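You operate a simulated robot arm through the tools that you are given. There is no shell and no other tool. Be economical: measure what you need, move in short steps, check, and stop when the job is done.

The job below is to be done with a simulated robot arm. You get a single attempt, and the scene is never put back.

JOB
Turn the pointer to 0, lock the stand, then tighten the two bolts whose numbers stand askew.
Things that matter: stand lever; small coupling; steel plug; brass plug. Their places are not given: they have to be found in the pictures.

The check looks at the end state, three seconds after you hand in, the way a careful person would. Anything else that was tipped, shoved, dropped, spilled or broken makes it a failure.

ROBOT AND FRAMES
A 7-joint arm with a two-finger parallel gripper, fixed in place. Base frame: the origin is at the foot of the arm, x ahead of it, y to its left, z up. Units: cm, rad, N and s.
With the tool pointing down near the work surface it reaches from about 10 to 60 cm from the base axis. Its first joint turns from -1.152 to 1.152 rad. Payload 1.57 kg.
The TCP is the grasp point between the finger pads, 3 cm short of the fingertips. In the tool frame z runs along the fingers and y along their closing line. The gripper opens to 11 cm. The fingers are 2.4 cm wide and 1.2 cm thick; the gripper's body (4.8 by 11.2 cm) begins 7.8 cm behind the TCP.
Orientation is that of the tool frame in the base frame, as a unit quaternion [w, x, y, z]. With the fingers straight down and closing along the base's y, the tool's x points along the base's -x, its y along +y and its z along -z.

CONTROLS
- The arm moves only by the tool arm_command. Its argument "deltas" is a list of rows, each a list of 2 entries, a list of its own where there are three numbers: the shift along the tool's x, y, z in cm, then the turn, a rotation vector about the tool's x, y, z in rad. In form: [[[tx, ty, tz], [rx, ry, rz]], ...]. A call has 1 to 12 rows; each row shifts and turns the commanded pose from where the row before left it, along the tool's axes as they then stand. "fingers" is the closure in counts, from 0 (fully open) to 255 (shut), set as the call begins (left out, the last holds). A row lasts 0.2 s, in which the tool goes at most 5 cm and 0.15 rad; a call with a longer step from one row to the next is refused whole, and so is a gripper value outside its range. A pose out of reach is approached as far as the arm can. The call stops where the force on the tool passes 40 N (or 10 N more than at its start, if that is more) or the arm is blocked; 0.2 s more then pass. Each finger travels about 10.8 cm/s and halts on what it meets, pressing with about 31 N; the grip force reading is that of the motor and also rises with nothing between the fingers. The clock runs only during rows and for 0.2 s after the last one: add rows that do not move to give the fingers time. The reply holds the time, the measured pose of the TCP, the force on the tool along the base axes, the opening and the grip force, in the units named above and with some noise, and new pictures: "pictures" is both (left out), scene, wrist or none.
- Cameras (640 x 400 px; columns grow to the right, rows downward): "scene" is fixed at [15.11, -37.24, 143.05]; the picture's right is [0.88, -0.47, 0.00], its down [-0.17, -0.31, -0.94] and it looks along [0.44, 0.82, -0.35] (base axes); focal length 354 px, centre (320, 200). "wrist" rides on the gripper at [-3.6, 0, -8] in the tool frame; the picture's right is [0.00, -1.00, 0.00], its down [0.97, 0.00, -0.24] and it looks along [0.24, 0.00, 0.97] (tool axes); focal length 218 px, centre (320, 200).
- locate(camera, pixels): for up to 12 pixels [column, row] of the newest picture of that camera ("zoom" is the newest enlarged one), the place [x, y, z] in the base frame of the surface seen there, good to about 0.2 cm, but the place of the scene camera against the robot may be out by one fixed shift of up to 1.2 cm in any direction. The clock stands still meanwhile.
- enlarge(camera, box): a new picture of the part [left, top, right, bottom] of that camera's present view, enlarged. The clock stands still meanwhile.
- hand_in(): hands the job in; it is judged then, once.

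Work in short steps. Measure before you move; look again where a grasp or a placing could have gone wrong, and mend it. You have 80 turns and 170 pictures in all, those below and enlarged ones among them. Open the gripper and draw the arm clear of the work before you hand the job in, unless the task says otherwise; then end with one line.

The tools are called after ">>>" as a command line: name --argument value ..., lists and objects as JSON in quotes. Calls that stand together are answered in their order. arm_command: Moves the arm, as the interface text tells. Its arguments: {"type":"object","properties":{"deltas":{"type":"array"},"fingers":{"type":"number"},"pictures":{"type":"string","enum":["both","scene","wrist","none"]}},"required":["deltas"]} The other tools are called the same way: locate (camera, pixels) gives the place of the surface under pixels of a picture; enlarge (camera, box) takes an enlarged picture of a part of a camera's view; hand_in () hands the job in.

At the start:

```text
time_s: 0.0
eef_pos: [29.21, 21.15, 127.76]
tool_rot: [0.0, 0.0, 1.0, 0.0]
wrist_force: [-0.6, -0.4, -0.3]
gripper_width: 11.0
grasp_force: 0.1
```

scene: 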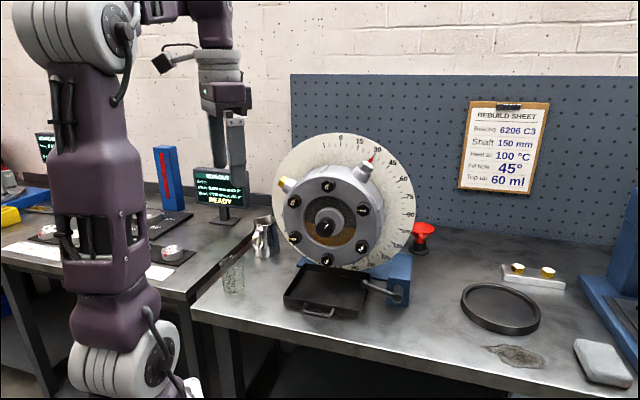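
wrist: 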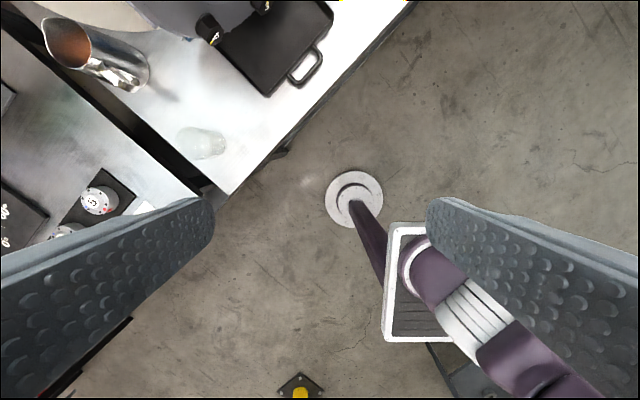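

The scene shows a dial gearbox around (335,205) with bolts, a stand lever around (385,290). I enlarge to read it.

>>> enlarge --camera "scene" --box '[260, 120, 430, 226]'

>>> enlarge --camera "scene" --box '[270, 215, 450, 327]'

>>> enlarge --camera "scene" --box '[440, 90, 640, 290]'

```text
3.76 times, centred on (345, 173) of scene
```

zoom: 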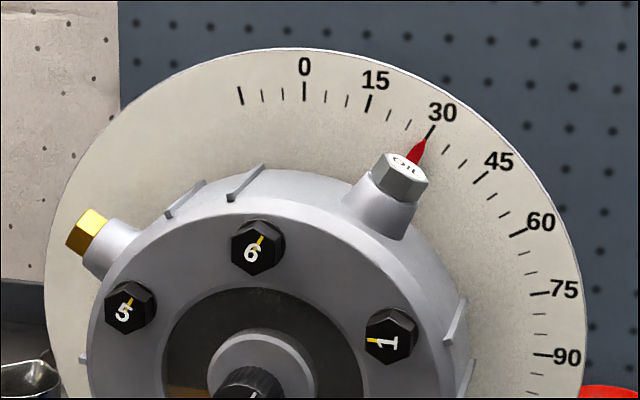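

```text
3.56 times, centred on (360, 271) of scene
```

zoom: 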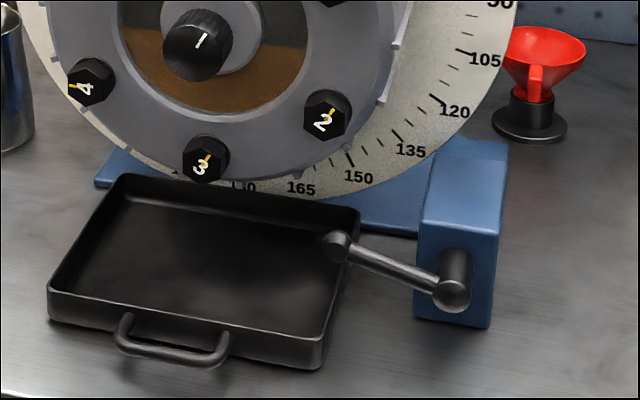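

```text
2.00 times, centred on (540, 190) of scene
```

zoom: 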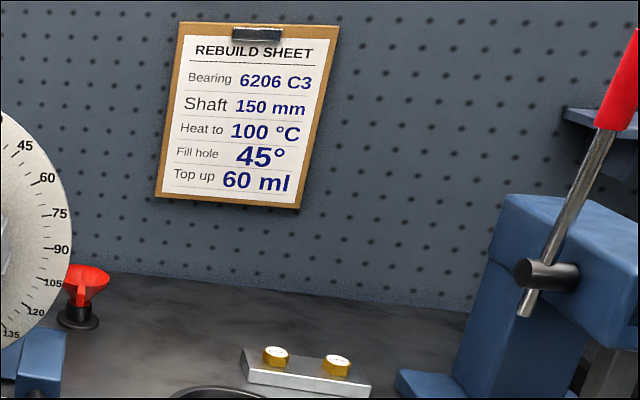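

Pointer is at 30; the housing turns over the dial. Numbers 1 and 4 look askew relative to the others. Now measuring key points and zooming closely.

>>> locate --camera "scene" --pixels '[[327, 185], [363, 210], [361, 247], [327, 260], [295, 238], [293, 202], [326, 228], [364, 167], [285, 184], [364, 283], [397, 296], [372, 160]]'

>>> locate --camera "scene" --pixels '[[341, 143], [300, 150], [410, 220], [300, 300], [360, 315], [318, 312], [400, 260], [392, 270], [409, 262], [265, 238], [424, 235], [310, 270]]'

>>> enlarge --camera "scene" --box '[340, 235, 430, 310]'

>>> enlarge --camera "scene" --box '[280, 170, 380, 270]'

```text
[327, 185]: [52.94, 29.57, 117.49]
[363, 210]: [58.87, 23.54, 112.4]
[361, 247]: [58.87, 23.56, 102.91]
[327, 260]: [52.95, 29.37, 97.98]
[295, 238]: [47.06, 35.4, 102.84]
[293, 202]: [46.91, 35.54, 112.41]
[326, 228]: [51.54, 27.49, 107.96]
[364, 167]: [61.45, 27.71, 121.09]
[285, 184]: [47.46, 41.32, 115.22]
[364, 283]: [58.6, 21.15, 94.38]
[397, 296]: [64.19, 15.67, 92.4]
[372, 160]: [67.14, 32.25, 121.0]
```

```text
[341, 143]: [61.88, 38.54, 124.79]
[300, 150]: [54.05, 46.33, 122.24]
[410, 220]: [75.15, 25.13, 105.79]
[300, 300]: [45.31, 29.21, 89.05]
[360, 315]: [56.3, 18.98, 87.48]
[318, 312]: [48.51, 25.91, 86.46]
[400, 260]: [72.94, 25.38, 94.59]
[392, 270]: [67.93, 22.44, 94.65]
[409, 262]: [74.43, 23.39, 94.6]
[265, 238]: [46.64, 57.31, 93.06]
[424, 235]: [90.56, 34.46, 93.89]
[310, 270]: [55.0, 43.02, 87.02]
```

```text
5.33 times, centred on (385, 272) of scene
```

zoom: 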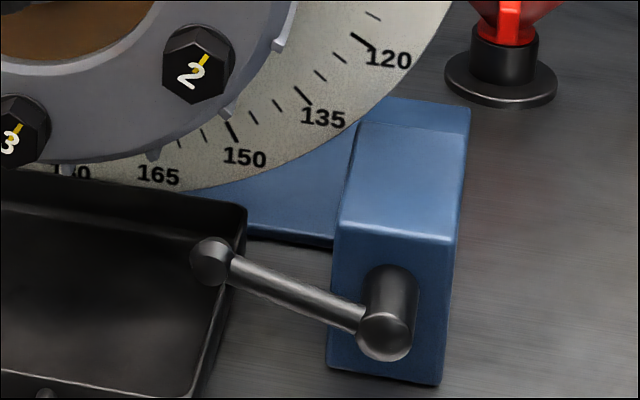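

```text
4.00 times, centred on (330, 220) of scene
```

zoom: 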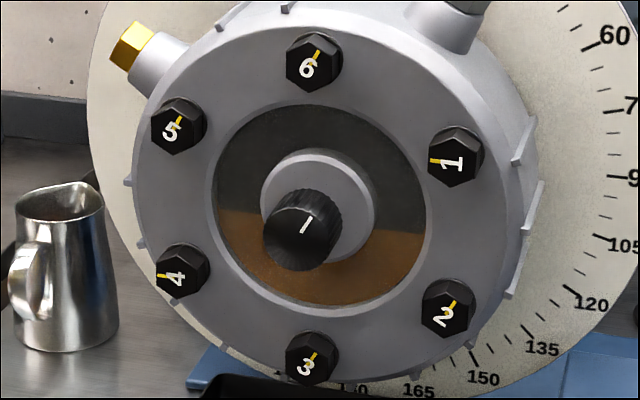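

The housing face is vertical, facing along (−0.7,−0.7,0); centre about (52.9,29.5,107.8). I turn the tool horizontal to face it: yaw −45° about tool z, then −90° about tool y.

>>> arm_command --deltas '[[[0, 0, 0], [0, 0, -0.131]], [[0, 0, 0], [0, 0, -0.131]], [[0, 0, 0], [0, 0, -0.131]], [[0, 0, 0], [0, 0, -0.131]], [[0, 0, 0], [0, 0, -0.131]], [[0, 0, 0], [0, 0, -0.1304]]]' --pictures "none"

>>> arm_command --deltas '[[[0, 0, 0], [0, -0.1428, 0]], [[0, 0, 0], [0, -0.1428, 0]], [[0, 0, 0], [0, -0.1428, 0]], [[0, 0, 0], [0, -0.1428, 0]], [[0, 0, 0], [0, -0.1428, 0]], [[0, 0, 0], [0, -0.1428, 0]], [[0, 0, 0], [0, -0.1428, 0]], [[0, 0, 0], [0, -0.1428, 0]], [[0, 0, 0], [0, -0.1428, 0]], [[0, 0, 0], [0, -0.1428, 0]], [[0, 0, 0], [0, -0.1428, 0]]]'

```text
time_s: 1.4
eef_pos: [29.26, 21.15, 127.86]
tool_rot: [-0.001, -0.384, 0.923, 0.0]
wrist_force: [0.3, -0.1, 0.2]
gripper_width: 10.99
grasp_force: 0.1
```

```text
time_s: 3.8
eef_pos: [28.91, 21.78, 130.91]
tool_rot: [0.652, -0.27, 0.655, 0.27]
wrist_force: [-0.1, 0.5, 0.3]
gripper_width: 11.01
grasp_force: 0.1
out of reach, approached as far as the arm can: row 11
```

scene: 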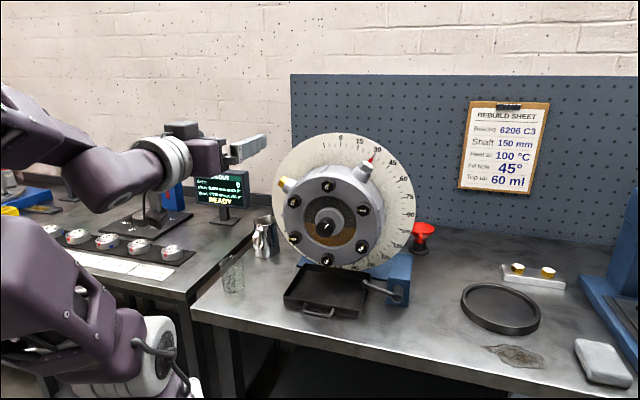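
wrist: 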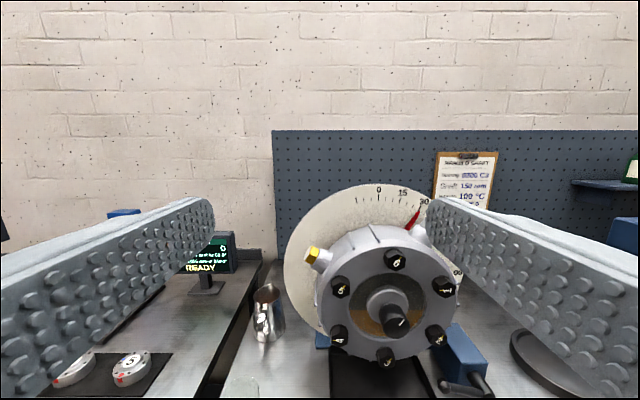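

Facing the housing now (centre at wrist (393,315)). I move down, right and a little forward to look at it squarely.

>>> arm_command --deltas '[[[3, -1.8, 1], [0, 0, 0]], [[3, -1.8, 1], [0, 0, 0]], [[3, -1.8, 1], [0, 0, 0]], [[3, -1.8, 1], [0, 0, 0]], [[3, -1.8, 1], [0, 0, 0]], [[3, -1.8, 1], [0, 0, 0]]]'

```text
time_s: 5.2
eef_pos: [41.03, 24.07, 129.82]
tool_rot: [0.652, -0.27, 0.654, 0.27]
wrist_force: [-0.1, 0.0, -0.9]
gripper_width: 11.01
grasp_force: 0.0
out of reach, approached as far as the arm can: row 1, 2, 3, 4, 5, 6
```

scene: 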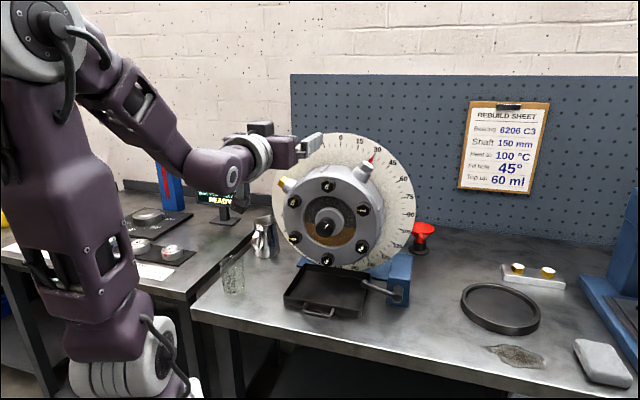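
wrist: 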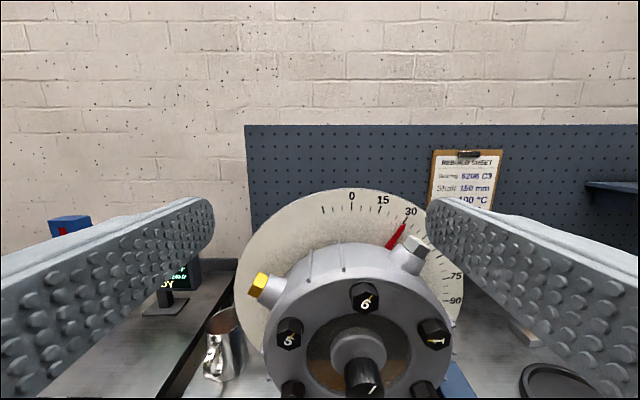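

The arm lags at z≈130 at this distance (commanded 110). Reaching further should ease the wrist bend; I advance 7 cm, still short of the coupling.

>>> arm_command --deltas '[[[0, 0, 1.5], [0, 0, 0]], [[0, 0, 1.5], [0, 0, 0]], [[0, 0, 1.5], [0, 0, 0]], [[0, 0, 1.5], [0, 0, 0]], [[0, 0, 1], [0, 0, 0]], [[0, 0, 0], [0, 0, 0]]]'

```text
time_s: 6.6
eef_pos: [45.91, 28.99, 129.7]
tool_rot: [0.653, -0.27, 0.654, 0.27]
wrist_force: [1.0, 0.8, 0.0]
gripper_width: 10.99
grasp_force: 0.1
```

scene: 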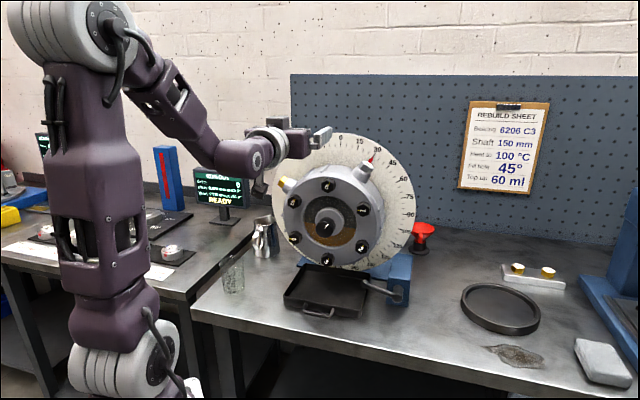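
wrist: 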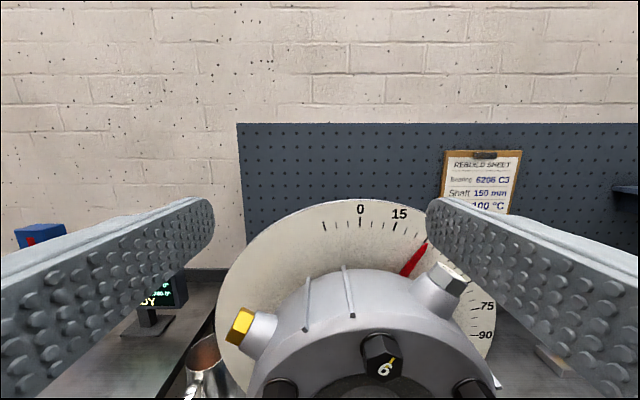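

The commanded pose had been clamped; the arm is now at axial 53, z 129.7. I measure with the wrist camera: bolt 6 (381,352), plugs, pointer.

>>> locate --camera "wrist" --pixels '[[384, 368], [381, 345], [445, 283], [240, 325], [412, 262], [360, 225], [430, 340], [330, 355], [265, 335], [430, 300], [360, 375]]'

>>> locate --camera "scene" --pixels '[[327, 185], [364, 167], [285, 184], [340, 143], [320, 130]]'

```text
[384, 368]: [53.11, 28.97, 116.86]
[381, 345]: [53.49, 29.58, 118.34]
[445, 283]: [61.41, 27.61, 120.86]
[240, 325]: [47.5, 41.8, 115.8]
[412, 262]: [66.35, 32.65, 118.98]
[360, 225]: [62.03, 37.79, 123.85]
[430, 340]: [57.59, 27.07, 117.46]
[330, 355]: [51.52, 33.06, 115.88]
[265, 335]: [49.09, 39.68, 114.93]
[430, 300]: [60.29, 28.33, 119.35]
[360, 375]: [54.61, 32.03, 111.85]
```

```text
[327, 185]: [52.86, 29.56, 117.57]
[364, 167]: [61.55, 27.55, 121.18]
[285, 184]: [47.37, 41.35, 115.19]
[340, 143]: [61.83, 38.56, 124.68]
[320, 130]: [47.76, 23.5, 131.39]
```

Steel plug face is at about lat 23.9 (along (0.71,−0.71)), axial 62.9, z 120.9: it sits at 30° beside the pointer, radius 15. I'll line up a half-closed gripper in front of it, rolled 30°, staying short of the housing.

>>> arm_command --deltas '[[[1.6, -2, 0], [0, 0, 0]], [[1.6, -2, 0], [0, 0, 0]], [[1.7, -2, 0], [0, 0, 0]], [[1.7, -2, 0], [0, 0, 0]], [[1.7, -2, 0], [0, 0, 0]], [[1.6, -1.75, 0], [0, 0, 0]], [[0, 0, 0], [0, 0, 0.131]], [[0, 0, 0], [0, 0, 0.131]], [[0, 0, 0], [0, 0, 0.131]], [[0, 0, 0], [0, 0, 0.131]]]' --fingers 100

```text
time_s: 8.8
eef_pos: [54.23, 20.76, 120.05]
tool_rot: [0.56, -0.093, 0.701, 0.431]
wrist_force: [-0.1, 0.1, -0.7]
gripper_width: 6.69
grasp_force: 0.0
```

scene: 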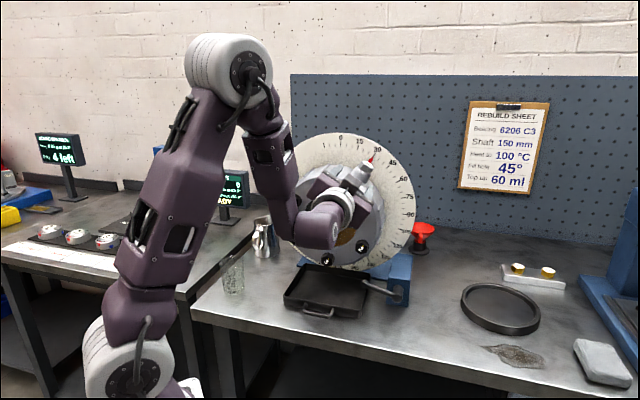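
wrist: 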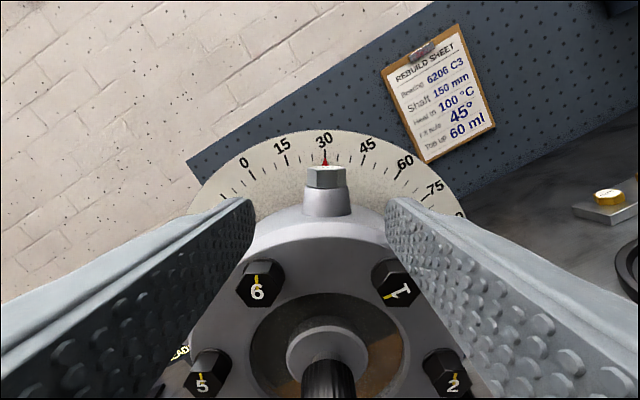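

The view is aligned: plug at (326,178), boss (327,203), pointer at 30. I measure the plug, boss and bolts here.

>>> locate --camera "wrist" --pixels '[[326, 180], [327, 205], [304, 205], [350, 205], [327, 225], [325, 157], [258, 290], [397, 292], [206, 380], [445, 380], [330, 375], [265, 205]]'

>>> enlarge --camera "wrist" --box '[170, 240, 490, 400]'

```text
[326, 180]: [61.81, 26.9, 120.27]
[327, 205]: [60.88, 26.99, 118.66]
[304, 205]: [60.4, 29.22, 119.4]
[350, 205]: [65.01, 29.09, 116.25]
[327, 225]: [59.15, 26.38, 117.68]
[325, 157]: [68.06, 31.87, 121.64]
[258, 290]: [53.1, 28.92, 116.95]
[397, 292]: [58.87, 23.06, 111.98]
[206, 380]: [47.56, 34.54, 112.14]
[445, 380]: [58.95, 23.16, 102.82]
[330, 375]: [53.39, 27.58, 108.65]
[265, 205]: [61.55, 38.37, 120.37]
```

```text
2.00 times, centred on (330, 320) of wrist
```

zoom: 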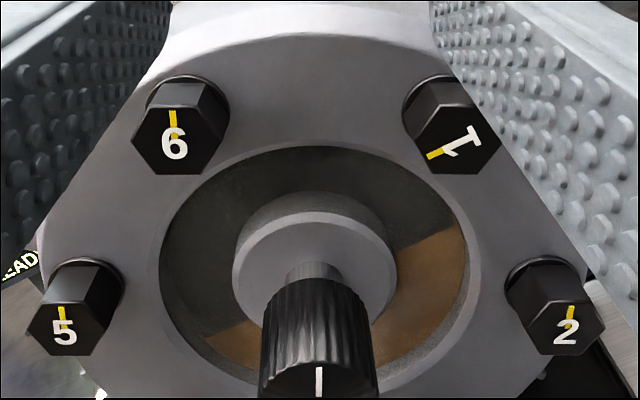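

Refined: centre lat 17.25, z 107.45; plug at 30.2°, boss axial ≈64. I shift right 0.75, inward 0.6, and advance 9.3 cm so the open fingers straddle the plug boss.

>>> arm_command --deltas '[[[0.6, -0.75, 0], [0, 0, 0]], [[0, 0, 1.6], [0, 0, 0]], [[0, 0, 1.6], [0, 0, 0]], [[0, 0, 1.6], [0, 0, 0]], [[0, 0, 1.6], [0, 0, 0]], [[0, 0, 1.5], [0, 0, 0]], [[0, 0, 1.4], [0, 0, 0]]]'

```text
time_s: 10.4
eef_pos: [61.2, 27.07, 118.99]
tool_rot: [0.56, -0.093, 0.701, 0.431]
wrist_force: [0.6, 0.6, -0.6]
gripper_width: 6.68
grasp_force: 0.0
```

scene: 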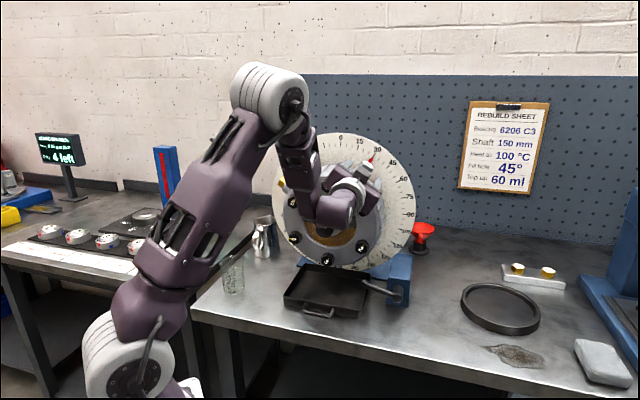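
wrist: 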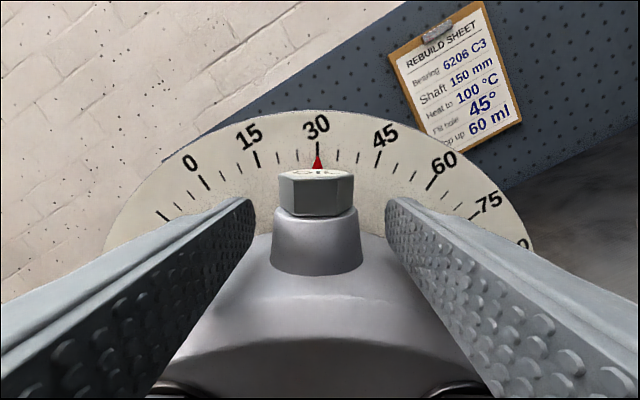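

Boss is between the pads, pointer red at 30. I narrow the gap and swing about the dial axis in small arc steps.

>>> arm_command --deltas '[[[0, 0, 0], [0, 0, 0]], [[0, 0, 0], [0, 0, 0]], [[0.024, 0.81, 0], [0, 0, -0.06]], [[0.024, 0.81, 0], [0, 0, -0.06]], [[0.024, 0.81, 0], [0, 0, -0.06]], [[0.024, 0.81, 0], [0, 0, -0.06]]]' --fingers 136

```text
time_s: 11.8
eef_pos: [59.02, 29.15, 120.25]
tool_rot: [0.608, -0.176, 0.685, 0.36]
wrist_force: [0.0, -0.4, -0.3]
gripper_width: 5.15
grasp_force: 0.2
```

scene: 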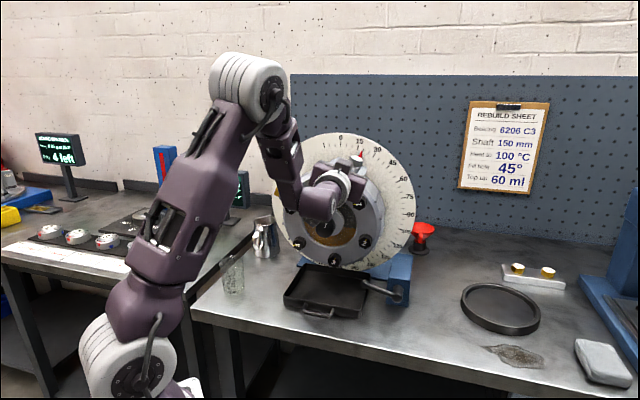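
wrist: 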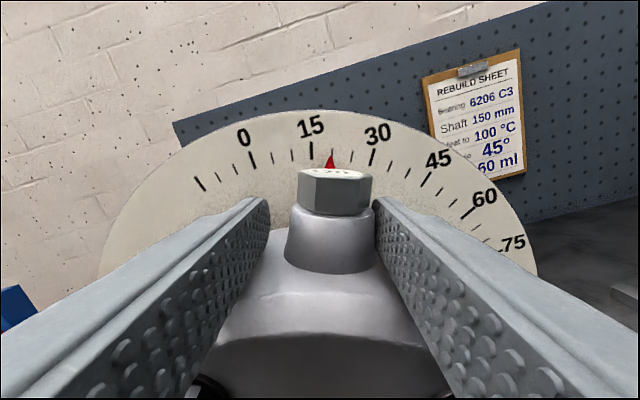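

The housing turns easily; the pointer (330,160) is now at about 20. I continue 0.30 rad and check.

>>> arm_command --deltas '[[[0.024, 0.81, 0], [0, 0, -0.06]], [[0.024, 0.81, 0], [0, 0, -0.06]], [[0.024, 0.81, 0], [0, 0, -0.06]], [[0.024, 0.81, 0], [0, 0, -0.06]], [[0.024, 0.81, 0], [0, 0, -0.06]]]' --pictures "wrist"

>>> enlarge --camera "wrist" --box '[240, 100, 440, 225]'

```text
time_s: 13.0
eef_pos: [56.09, 31.86, 120.91]
tool_rot: [0.656, -0.277, 0.651, 0.264]
wrist_force: [-0.7, -0.6, -0.2]
gripper_width: 5.16
grasp_force: 0.0
```

wrist: 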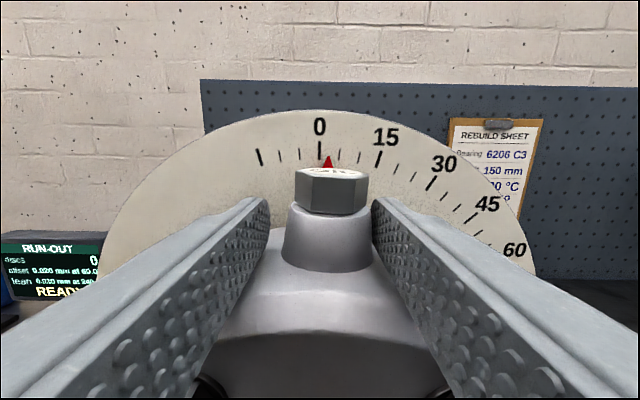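

```text
3.20 times, centred on (340, 162) of wrist
```

zoom: 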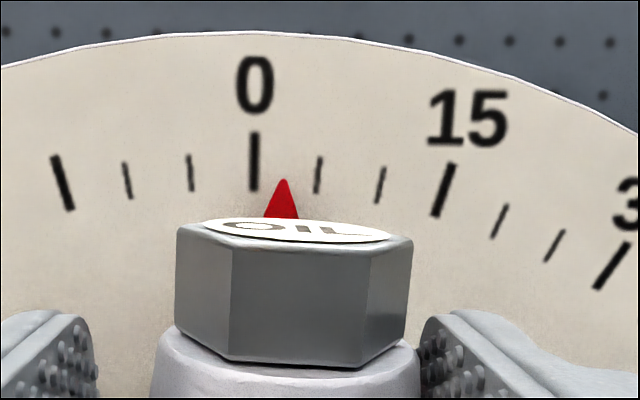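

Pointer stands at about 2.3. I push 0.04 rad more.

>>> arm_command --deltas '[[[0.003, 0.27, 0], [0, 0, -0.02]], [[0.003, 0.27, 0], [0, 0, -0.02]]]' --pictures "wrist"

>>> enlarge --camera "wrist" --box '[240, 100, 440, 225]'

```text
time_s: 13.6
eef_pos: [55.75, 32.33, 120.87]
tool_rot: [0.661, -0.289, 0.645, 0.252]
wrist_force: [0.0, -0.9, -0.3]
gripper_width: 5.19
grasp_force: 0.2
```

wrist: 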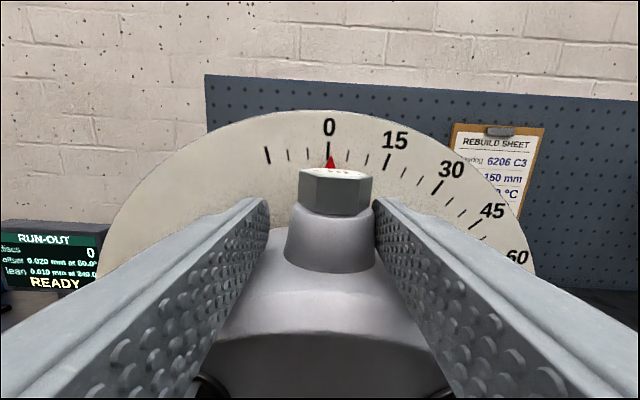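

```text
3.20 times, centred on (340, 162) of wrist
```

zoom: 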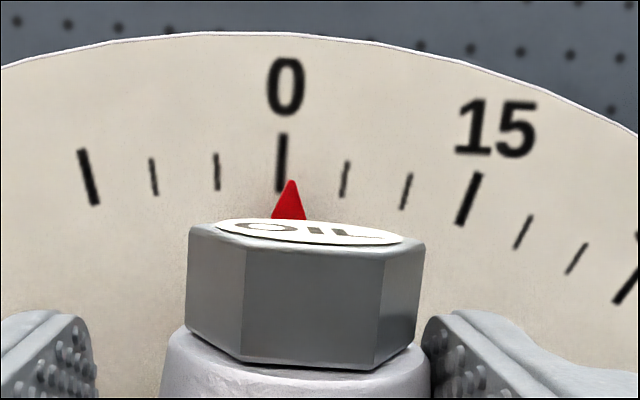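

About 0.7 remains. A final nudge of 0.14 cm.

>>> arm_command --deltas '[[[0, 0.14, 0], [0, 0, -0.01]], [[0, 0, 0], [0, 0, 0]]]' --pictures "wrist"

>>> enlarge --camera "wrist" --box '[280, 110, 380, 172]'

```text
time_s: 14.2
eef_pos: [55.69, 32.38, 120.79]
tool_rot: [0.662, -0.292, 0.644, 0.249]
wrist_force: [1.9, -0.2, 0.0]
gripper_width: 5.19
grasp_force: 0.1
```

wrist: 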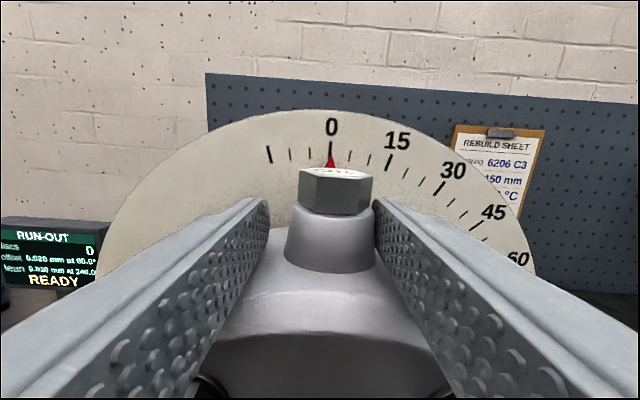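

```text
6.40 times, centred on (330, 141) of wrist
```

zoom: 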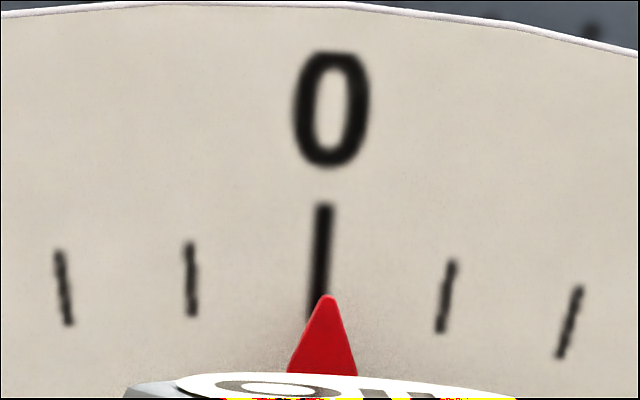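

Tip is within about 0.3 of the 0 mark. I ease off the boss, back out, level the roll, and go right/down to look at the lever.

>>> arm_command --deltas '[[[0, -0.35, 0], [0, 0, 0]], [[0, 0, -2], [0, 0, 0]], [[0, 0, -2], [0, 0, 0]], [[0, 0, -2], [0, 0, 0]], [[0, 0, -2], [0, 0, 0]], [[0, 0, -2], [0, 0, 0]], [[0, 0, -2], [0, 0, 0]], [[0, 0, 0], [0, 0, 0.066]]]'

>>> enlarge --camera "scene" --box '[260, 120, 430, 226]'

```text
time_s: 16.0
eef_pos: [49.24, 25.48, 120.56]
tool_rot: [0.653, -0.272, 0.653, 0.271]
wrist_force: [0.8, 0.5, 0.6]
gripper_width: 5.12
grasp_force: 0.0
out of reach, approached as far as the arm can: row 6, 7
```

scene: 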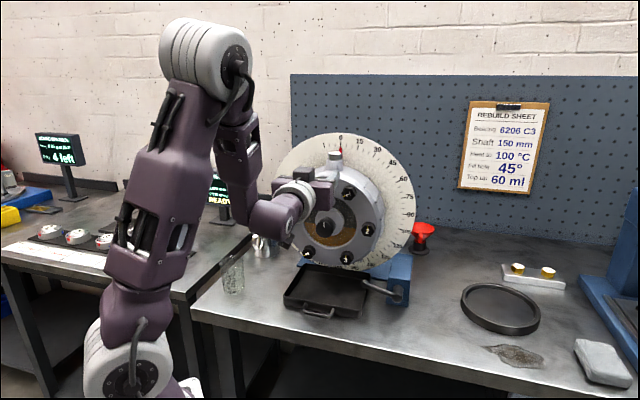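
wrist: 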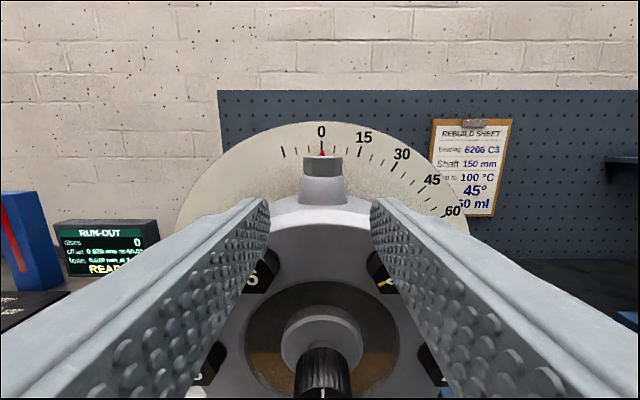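

```text
3.76 times, centred on (345, 173) of scene
```

zoom: 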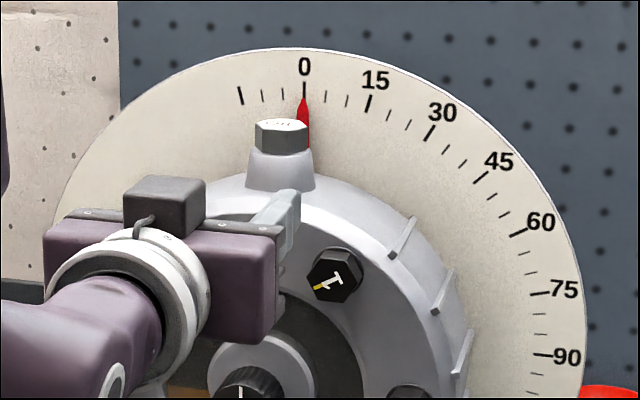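

Pointer reads 0. Now to the lever: go right 14 cm at this height, then down, keeping short of it.

>>> arm_command --deltas '[[[0, -2, 0], [0, 0, 0]], [[0, -2, 0], [0, 0, 0]], [[0, -2, 0], [0, 0, 0]], [[0, -2, 0], [0, 0, 0]], [[0, -2, 0], [0, 0, 0]], [[0, -2, -0.5], [0, 0, 0]], [[2, -2, -0.5], [0, 0, 0]], [[2, 0, -0.5], [0, 0, 0]], [[2, 0, -0.5], [0, 0, 0]], [[2, 0, 0], [0, 0, 0]], [[2, 0, 0], [0, 0, 0]], [[2, 0, 0], [0, 0, 0]]]'

```text
time_s: 18.6
eef_pos: [57.8, 14.23, 108.57]
tool_rot: [0.653, -0.271, 0.653, 0.271]
wrist_force: [-0.8, 0.3, 0.0]
gripper_width: 5.14
grasp_force: 0.0
```

scene: 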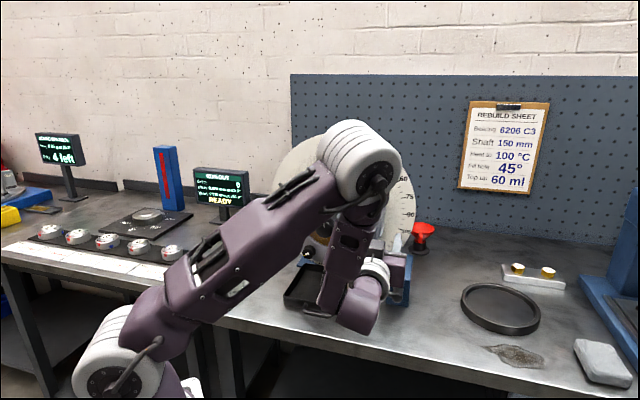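
wrist: 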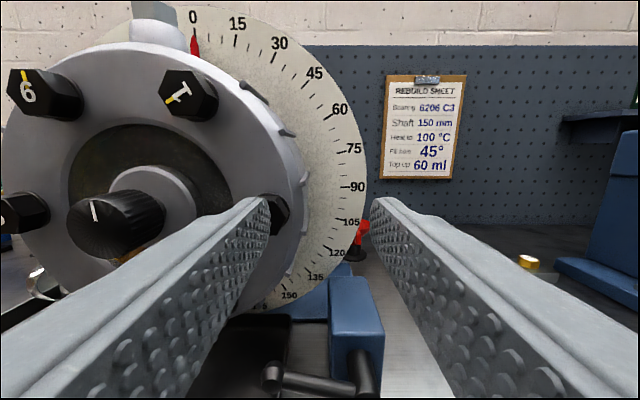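

Lever ball is at (270,375), hub (365,370). I lower 6 cm to see it fully.

>>> arm_command --deltas '[[[1.5, 0, 0], [0, 0, 0]], [[1.5, 0, 0], [0, 0, 0]], [[1.5, 0, 0], [0, 0, 0]], [[1.5, 0, 0], [0, 0, 0]]]' --fingers 0

>>> enlarge --camera "wrist" --box '[180, 200, 440, 400]'

```text
time_s: 19.6
eef_pos: [57.8, 14.03, 102.49]
tool_rot: [0.653, -0.271, 0.653, 0.271]
wrist_force: [-0.3, -0.4, 0.5]
gripper_width: 11.0
grasp_force: 0.1
```

scene: 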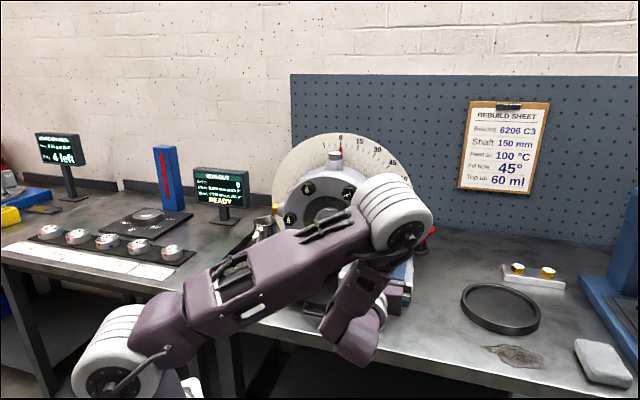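
wrist: 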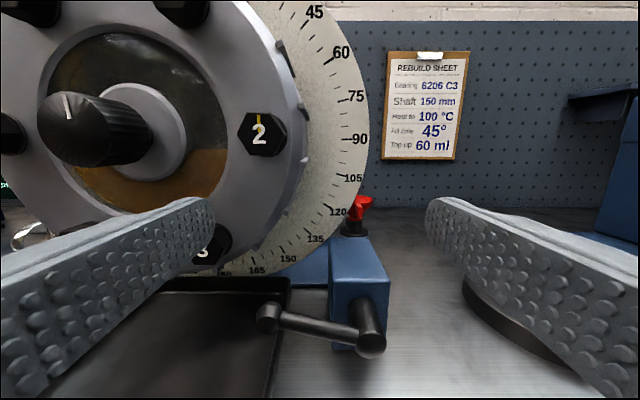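

```text
2.00 times, centred on (310, 300) of wrist
```

zoom: 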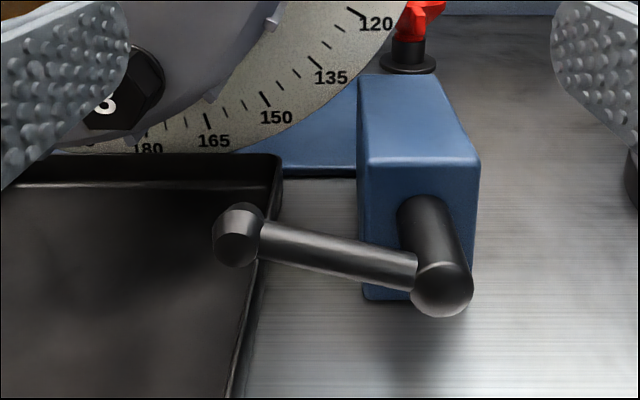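

No lock marks; tightening is clockwise, i.e. the ball goes up and over. I measure the ball, rod, hub and the tray edge.

>>> locate --camera "wrist" --pixels '[[266, 318], [300, 324], [335, 331], [372, 345], [285, 320], [290, 285], [283, 330], [275, 370], [300, 350], [360, 270], [368, 310], [180, 340]]'

```text
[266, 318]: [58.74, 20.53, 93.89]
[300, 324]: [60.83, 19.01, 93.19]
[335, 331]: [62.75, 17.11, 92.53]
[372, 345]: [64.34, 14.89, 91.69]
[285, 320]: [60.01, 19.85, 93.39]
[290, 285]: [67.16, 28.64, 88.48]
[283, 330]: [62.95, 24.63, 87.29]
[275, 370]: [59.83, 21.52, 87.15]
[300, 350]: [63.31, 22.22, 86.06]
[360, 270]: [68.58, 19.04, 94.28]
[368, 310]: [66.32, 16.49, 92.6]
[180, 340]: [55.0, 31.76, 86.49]
```

Hub (lat 35.0, z 91.75), ball (lat 27, z 93.9), table z 86, tray rim 88.5. I'll check the bench's front edge before lowering the wrist.

>>> locate --camera "scene" --pixels '[[250, 328], [280, 336], [420, 368], [318, 310], [460, 377], [372, 345], [350, 355], [355, 335]]'

>>> enlarge --camera "scene" --box '[270, 230, 450, 380]'

```text
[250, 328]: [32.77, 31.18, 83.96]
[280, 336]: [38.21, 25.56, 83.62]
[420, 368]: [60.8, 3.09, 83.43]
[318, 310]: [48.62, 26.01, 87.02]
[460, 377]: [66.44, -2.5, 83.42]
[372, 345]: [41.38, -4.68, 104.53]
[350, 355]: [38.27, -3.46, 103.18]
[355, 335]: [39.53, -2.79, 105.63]
```

```text
2.67 times, centred on (360, 305) of scene
```

zoom: 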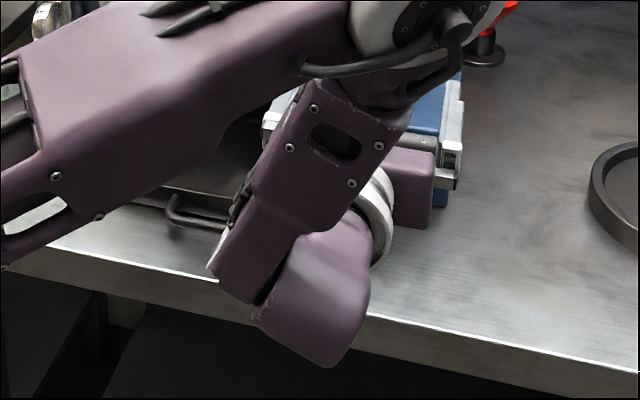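

Bench edge is at axial ≈45, so the wrist stays in front of it. I close the fingers into a single stick and lower to z≈91, under the lever's level.

>>> arm_command --deltas '[[[1.2, 0.65, 0], [0, 0, 0]], [[1.2, 0.65, 0], [0, 0, 0]], [[1.2, 0.65, 0], [0, 0, 0]], [[1.2, 0.65, 0], [0, 0, 0]], [[1.2, 0, 0], [0, 0, 0]], [[1.2, 0, 0], [0, 0, 0]], [[1.2, 0, 0], [0, 0, 0]], [[1.2, 0, 0], [0, 0, 0]], [[1, 0, 0], [0, 0, 0]], [[1, 0, 0], [0, 0, 0]]]' --fingers 255

```text
time_s: 21.8
eef_pos: [56.01, 15.98, 90.93]
tool_rot: [0.653, -0.272, 0.653, 0.27]
wrist_force: [-0.3, 0.5, -0.7]
gripper_width: 0.0
grasp_force: 21.6
```

scene: 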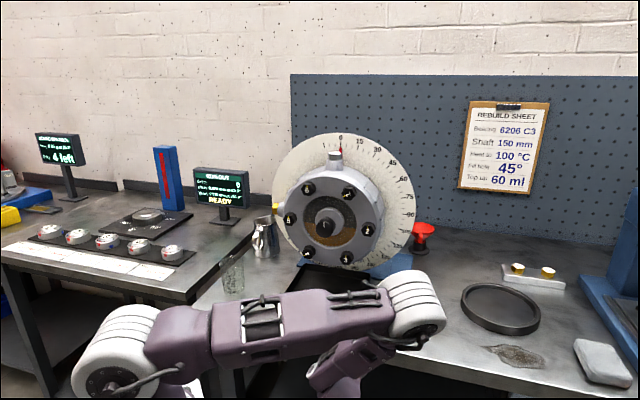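
wrist: 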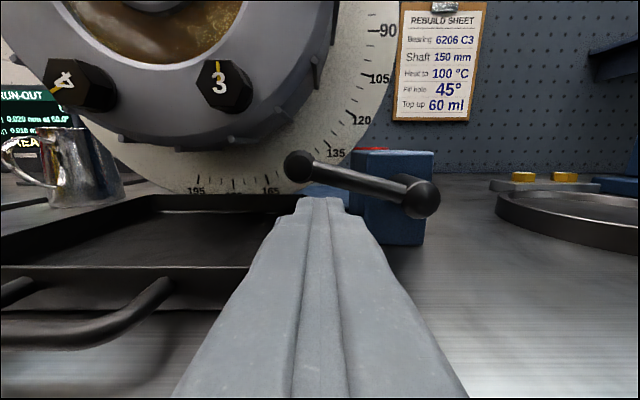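

Stick tip sits just below the rod between ball (298,163) and hub. I advance 4.3 cm under it and push up 1.5 cm.

>>> arm_command --deltas '[[[0, 0, 1.5], [0, 0, 0]], [[0, 0, 1.5], [0, 0, 0]], [[0, 0, 1.3], [0, 0, 0]], [[-0.5, 0, 0], [0, 0, 0]], [[-0.5, 0, 0], [0, 0, 0]], [[-0.5, 0, 0], [0, 0, 0]]]' --pictures "wrist"

```text
time_s: 23.2
eef_pos: [58.96, 19.07, 92.49]
tool_rot: [0.654, -0.27, 0.654, 0.269]
wrist_force: [1.2, 0.2, -3.7]
gripper_width: 0.0
grasp_force: 20.8
```

wrist: 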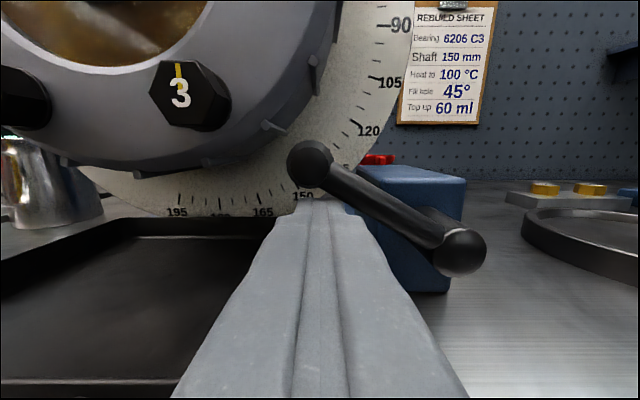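

Lever lifts with only ~4 N. I continue along the arc to about 55–70° elevation.

>>> arm_command --deltas '[[[-0.6, -0.5, 0], [0, 0, 0]], [[-0.57, -0.53, 0], [0, 0, 0]], [[-0.54, -0.48, 0], [0, 0, 0]], [[-0.54, -0.49, 0], [0, 0, 0]], [[-0.4, -0.6, 0], [0, 0, 0]], [[-0.39, -0.6, 0], [0, 0, 0]]]'

```text
time_s: 24.6
eef_pos: [61.22, 16.75, 95.49]
tool_rot: [0.653, -0.27, 0.653, 0.27]
wrist_force: [-0.4, -0.2, 0.8]
gripper_width: 0.0
grasp_force: 21.5
```

scene: 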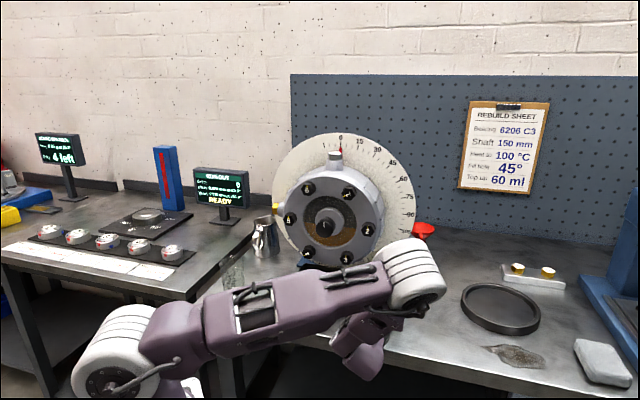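
wrist: 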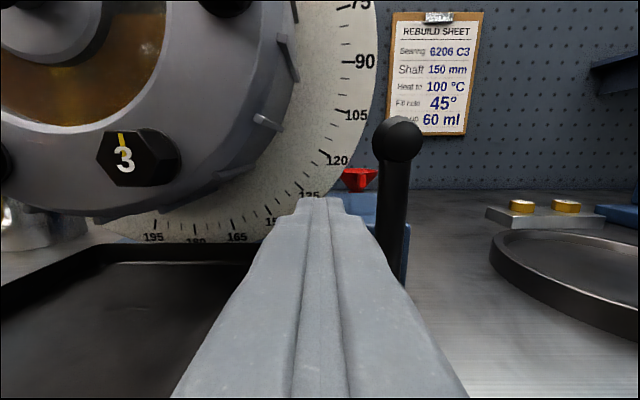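

The lever now stands near vertical at (398,140)–(388,250), slightly ahead of the stick. I measure its angle.

>>> locate --camera "wrist" --pixels '[[398, 140], [396, 180], [390, 230]]'

>>> arm_command --deltas '[[[-0.2, -0.8, 0], [0, 0, 0]], [[-0.2, -0.8, 0], [0, 0, 0]]]' --pictures "wrist"

```text
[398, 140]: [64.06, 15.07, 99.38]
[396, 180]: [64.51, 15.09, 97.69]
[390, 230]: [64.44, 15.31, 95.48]
```

```text
time_s: 25.2
eef_pos: [62.26, 15.61, 95.92]
tool_rot: [0.652, -0.271, 0.654, 0.27]
wrist_force: [-2.4, 0.8, 0.1]
gripper_width: 0.0
grasp_force: 21.1
```

wrist: 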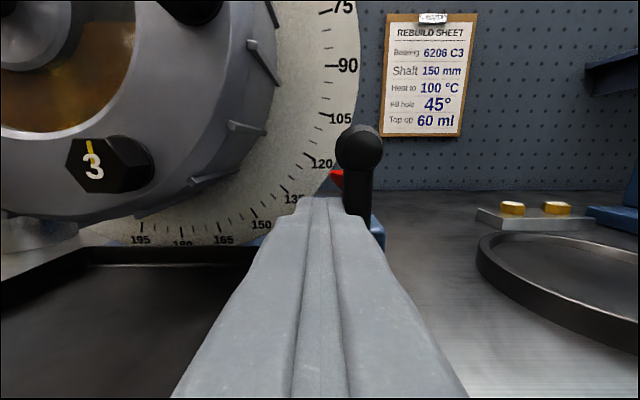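

Stick is just in contact at vertical. I push further right in small steps to see whether there's a stop.

>>> arm_command --deltas '[[[0, -0.4, 0], [0, 0, 0]], [[0, -0.4, 0], [0, 0, 0]], [[0, -0.4, 0], [0, 0, 0]]]' --pictures "wrist"

```text
time_s: 25.9
eef_pos: [62.41, 15.69, 95.93]
tool_rot: [0.651, -0.275, 0.652, 0.276]
wrist_force: [-10.3, 1.6, 2.3]
gripper_width: 0.0
grasp_force: 21.1
stopped in row 3: the force on the tool passed its limit (the readings are from after the stop); the commanded pose is now the measured one
```

wrist: 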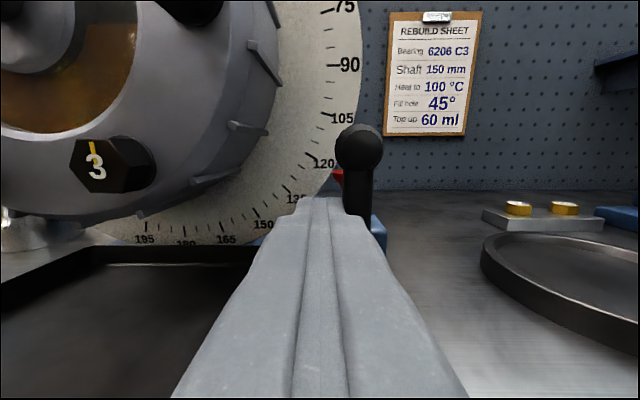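

It stops hard at vertical (force limit): the stand is locked. I back off left, withdraw, and rise to look at bolt 1.

>>> arm_command --deltas '[[[0, 0.8, 0], [0, 0, 0]], [[0, 0.3, 0], [0, 0, 0]], [[0, 0, -1.5], [0, 0, 0]], [[0, 0, -1.5], [0, 0, 0]], [[0, 0, -1.5], [0, 0, 0]], [[-2, 0, 0], [0, 0, 0]], [[-2, 0, 0], [0, 0, 0]], [[-2, 0, 0], [0, 0, 0]], [[-2, 0, 0], [0, 0, 0]], [[-2, 0, 0], [0, 0, 0]]]' --pictures "wrist"

```text
time_s: 28.1
eef_pos: [58.66, 13.08, 105.98]
tool_rot: [0.651, -0.274, 0.653, 0.275]
wrist_force: [-0.3, -0.4, 0.5]
gripper_width: 0.0
grasp_force: 20.8
```

wrist: 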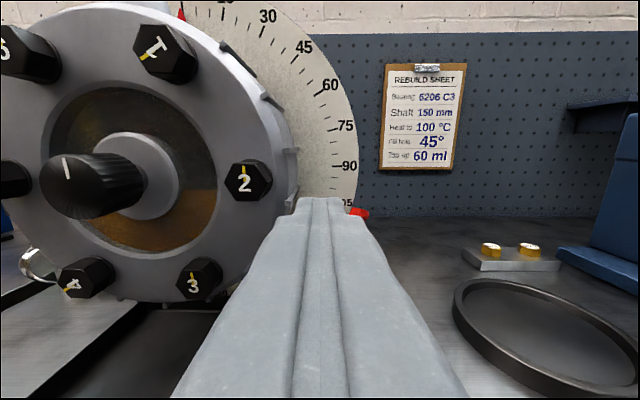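

Now move in front of bolt 1 (expected lat 22, z 115.6), fingers opened to ~5 cm.

>>> arm_command --deltas '[[[-1.6, 0, 0], [0, 0, 0]], [[-1.6, 0, 0], [0, 0, 0]], [[-1.6, 1.7, 0], [0, 0, 0]], [[-1.6, 1.7, 0], [0, 0, 0]], [[-1.6, 1.7, 0], [0, 0, 0]], [[-1.6, 1.7, 0], [0, 0, 0]], [[0, 1.7, 0], [0, 0, 0]], [[0, 1.75, 0], [0, 0, 0]]]' --fingers 140

>>> enlarge --camera "wrist" --box '[220, 150, 420, 275]'

```text
time_s: 29.9
eef_pos: [51.33, 20.2, 115.59]
tool_rot: [0.651, -0.273, 0.653, 0.275]
wrist_force: [-0.1, 0.0, 0.0]
gripper_width: 4.97
grasp_force: 0.0
```

scene: 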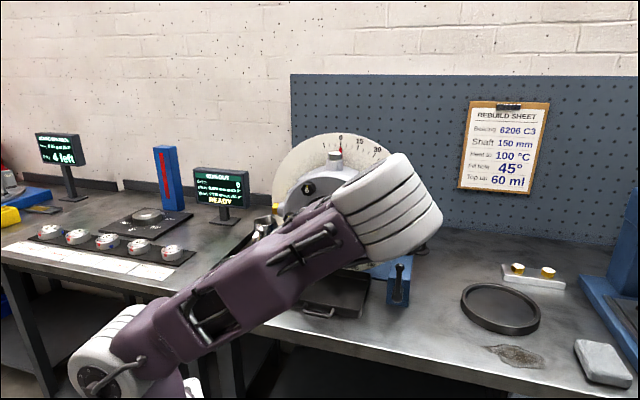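
wrist: 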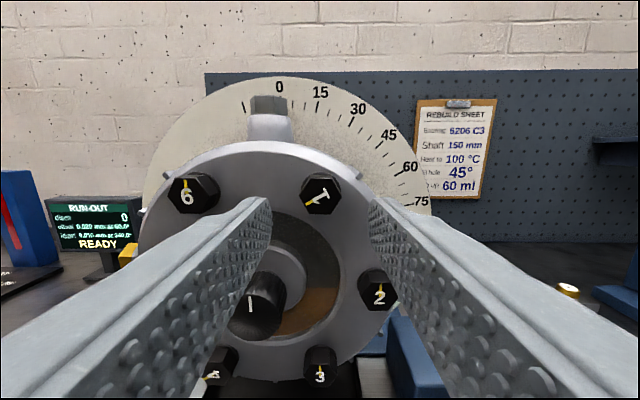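

```text
3.20 times, centred on (320, 212) of wrist
```

zoom: 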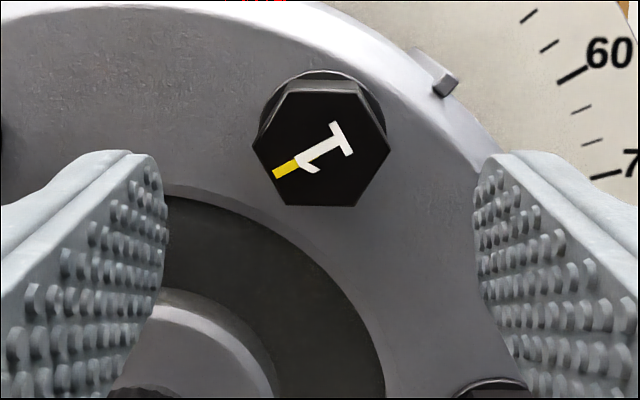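

Bolt 1's hex has flats top/bottom, so gripping lines at roll ±30° fit. I measure its face centre and edges, and the bolt 4 too.

>>> locate --camera "wrist" --pixels '[[320, 194], [301, 196], [340, 197], [321, 180], [321, 212], [187, 196], [379, 295], [318, 376], [301, 180], [250, 170], [250, 330], [320, 240]]'

```text
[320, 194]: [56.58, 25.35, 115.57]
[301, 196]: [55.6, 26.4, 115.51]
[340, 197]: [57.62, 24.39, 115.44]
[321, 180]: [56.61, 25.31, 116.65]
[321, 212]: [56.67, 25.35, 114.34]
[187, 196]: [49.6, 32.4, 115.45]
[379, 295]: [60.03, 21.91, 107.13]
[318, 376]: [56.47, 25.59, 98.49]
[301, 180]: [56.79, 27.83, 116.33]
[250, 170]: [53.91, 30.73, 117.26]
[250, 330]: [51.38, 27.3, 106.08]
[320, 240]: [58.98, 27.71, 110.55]
```

Bolt 1 face: axial 57.9, lat 22.1, z 115.45, ~2.6 across flats. I roll −28° and advance so tips reach axial ~59.2.

>>> arm_command --deltas '[[[0.15, -0.08, 0], [0, 0, -0.12]], [[0, 0, 0], [0, 0, -0.12]], [[0, 0, 0], [0, 0, -0.12]], [[0, 0, 0], [0, 0, -0.12]], [[0, 0, 1.5], [0, 0, 0]], [[0, 0, 1.5], [0, 0, 0]], [[0, 0, 1.5], [0, 0, 0]], [[0, 0, 1.1], [0, 0, 0]]]' --pictures "wrist"

>>> enlarge --camera "wrist" --box '[220, 130, 420, 255]'

```text
time_s: 31.6
eef_pos: [55.36, 24.19, 115.35]
tool_rot: [0.697, -0.422, 0.568, 0.114]
wrist_force: [0.0, -0.6, -0.5]
gripper_width: 4.96
grasp_force: 0.2
```

wrist: 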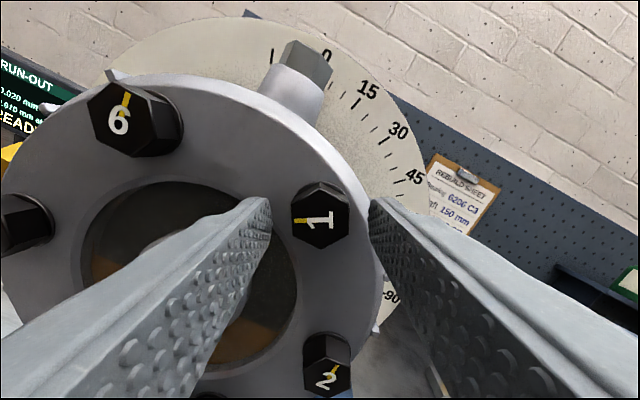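

```text
3.20 times, centred on (320, 192) of wrist
```

zoom: 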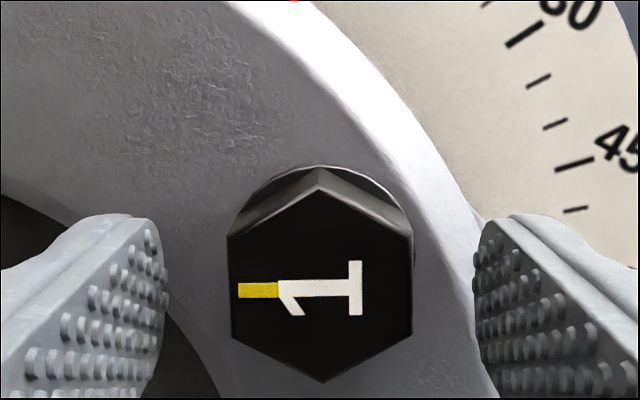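

Flats are parallel to the pads with 1 centered. I nudge 0.15 up-tool and close.

>>> arm_command --deltas '[[[-0.15, 0, 0], [0, 0, 0]], [[0, 0, 0], [0, 0, 0]], [[0, 0, 0], [0, 0, 0]]]' --fingers 255 --pictures "wrist"

```text
time_s: 32.5
eef_pos: [55.26, 24.31, 115.37]
tool_rot: [0.697, -0.422, 0.569, 0.114]
wrist_force: [3.3, 2.5, -5.5]
gripper_width: 2.8
grasp_force: 38.6
```

wrist: 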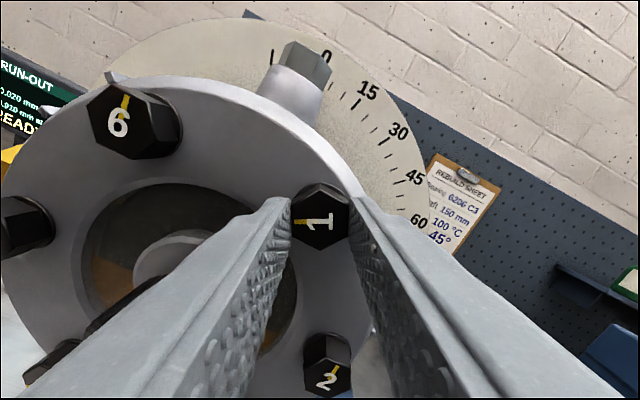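

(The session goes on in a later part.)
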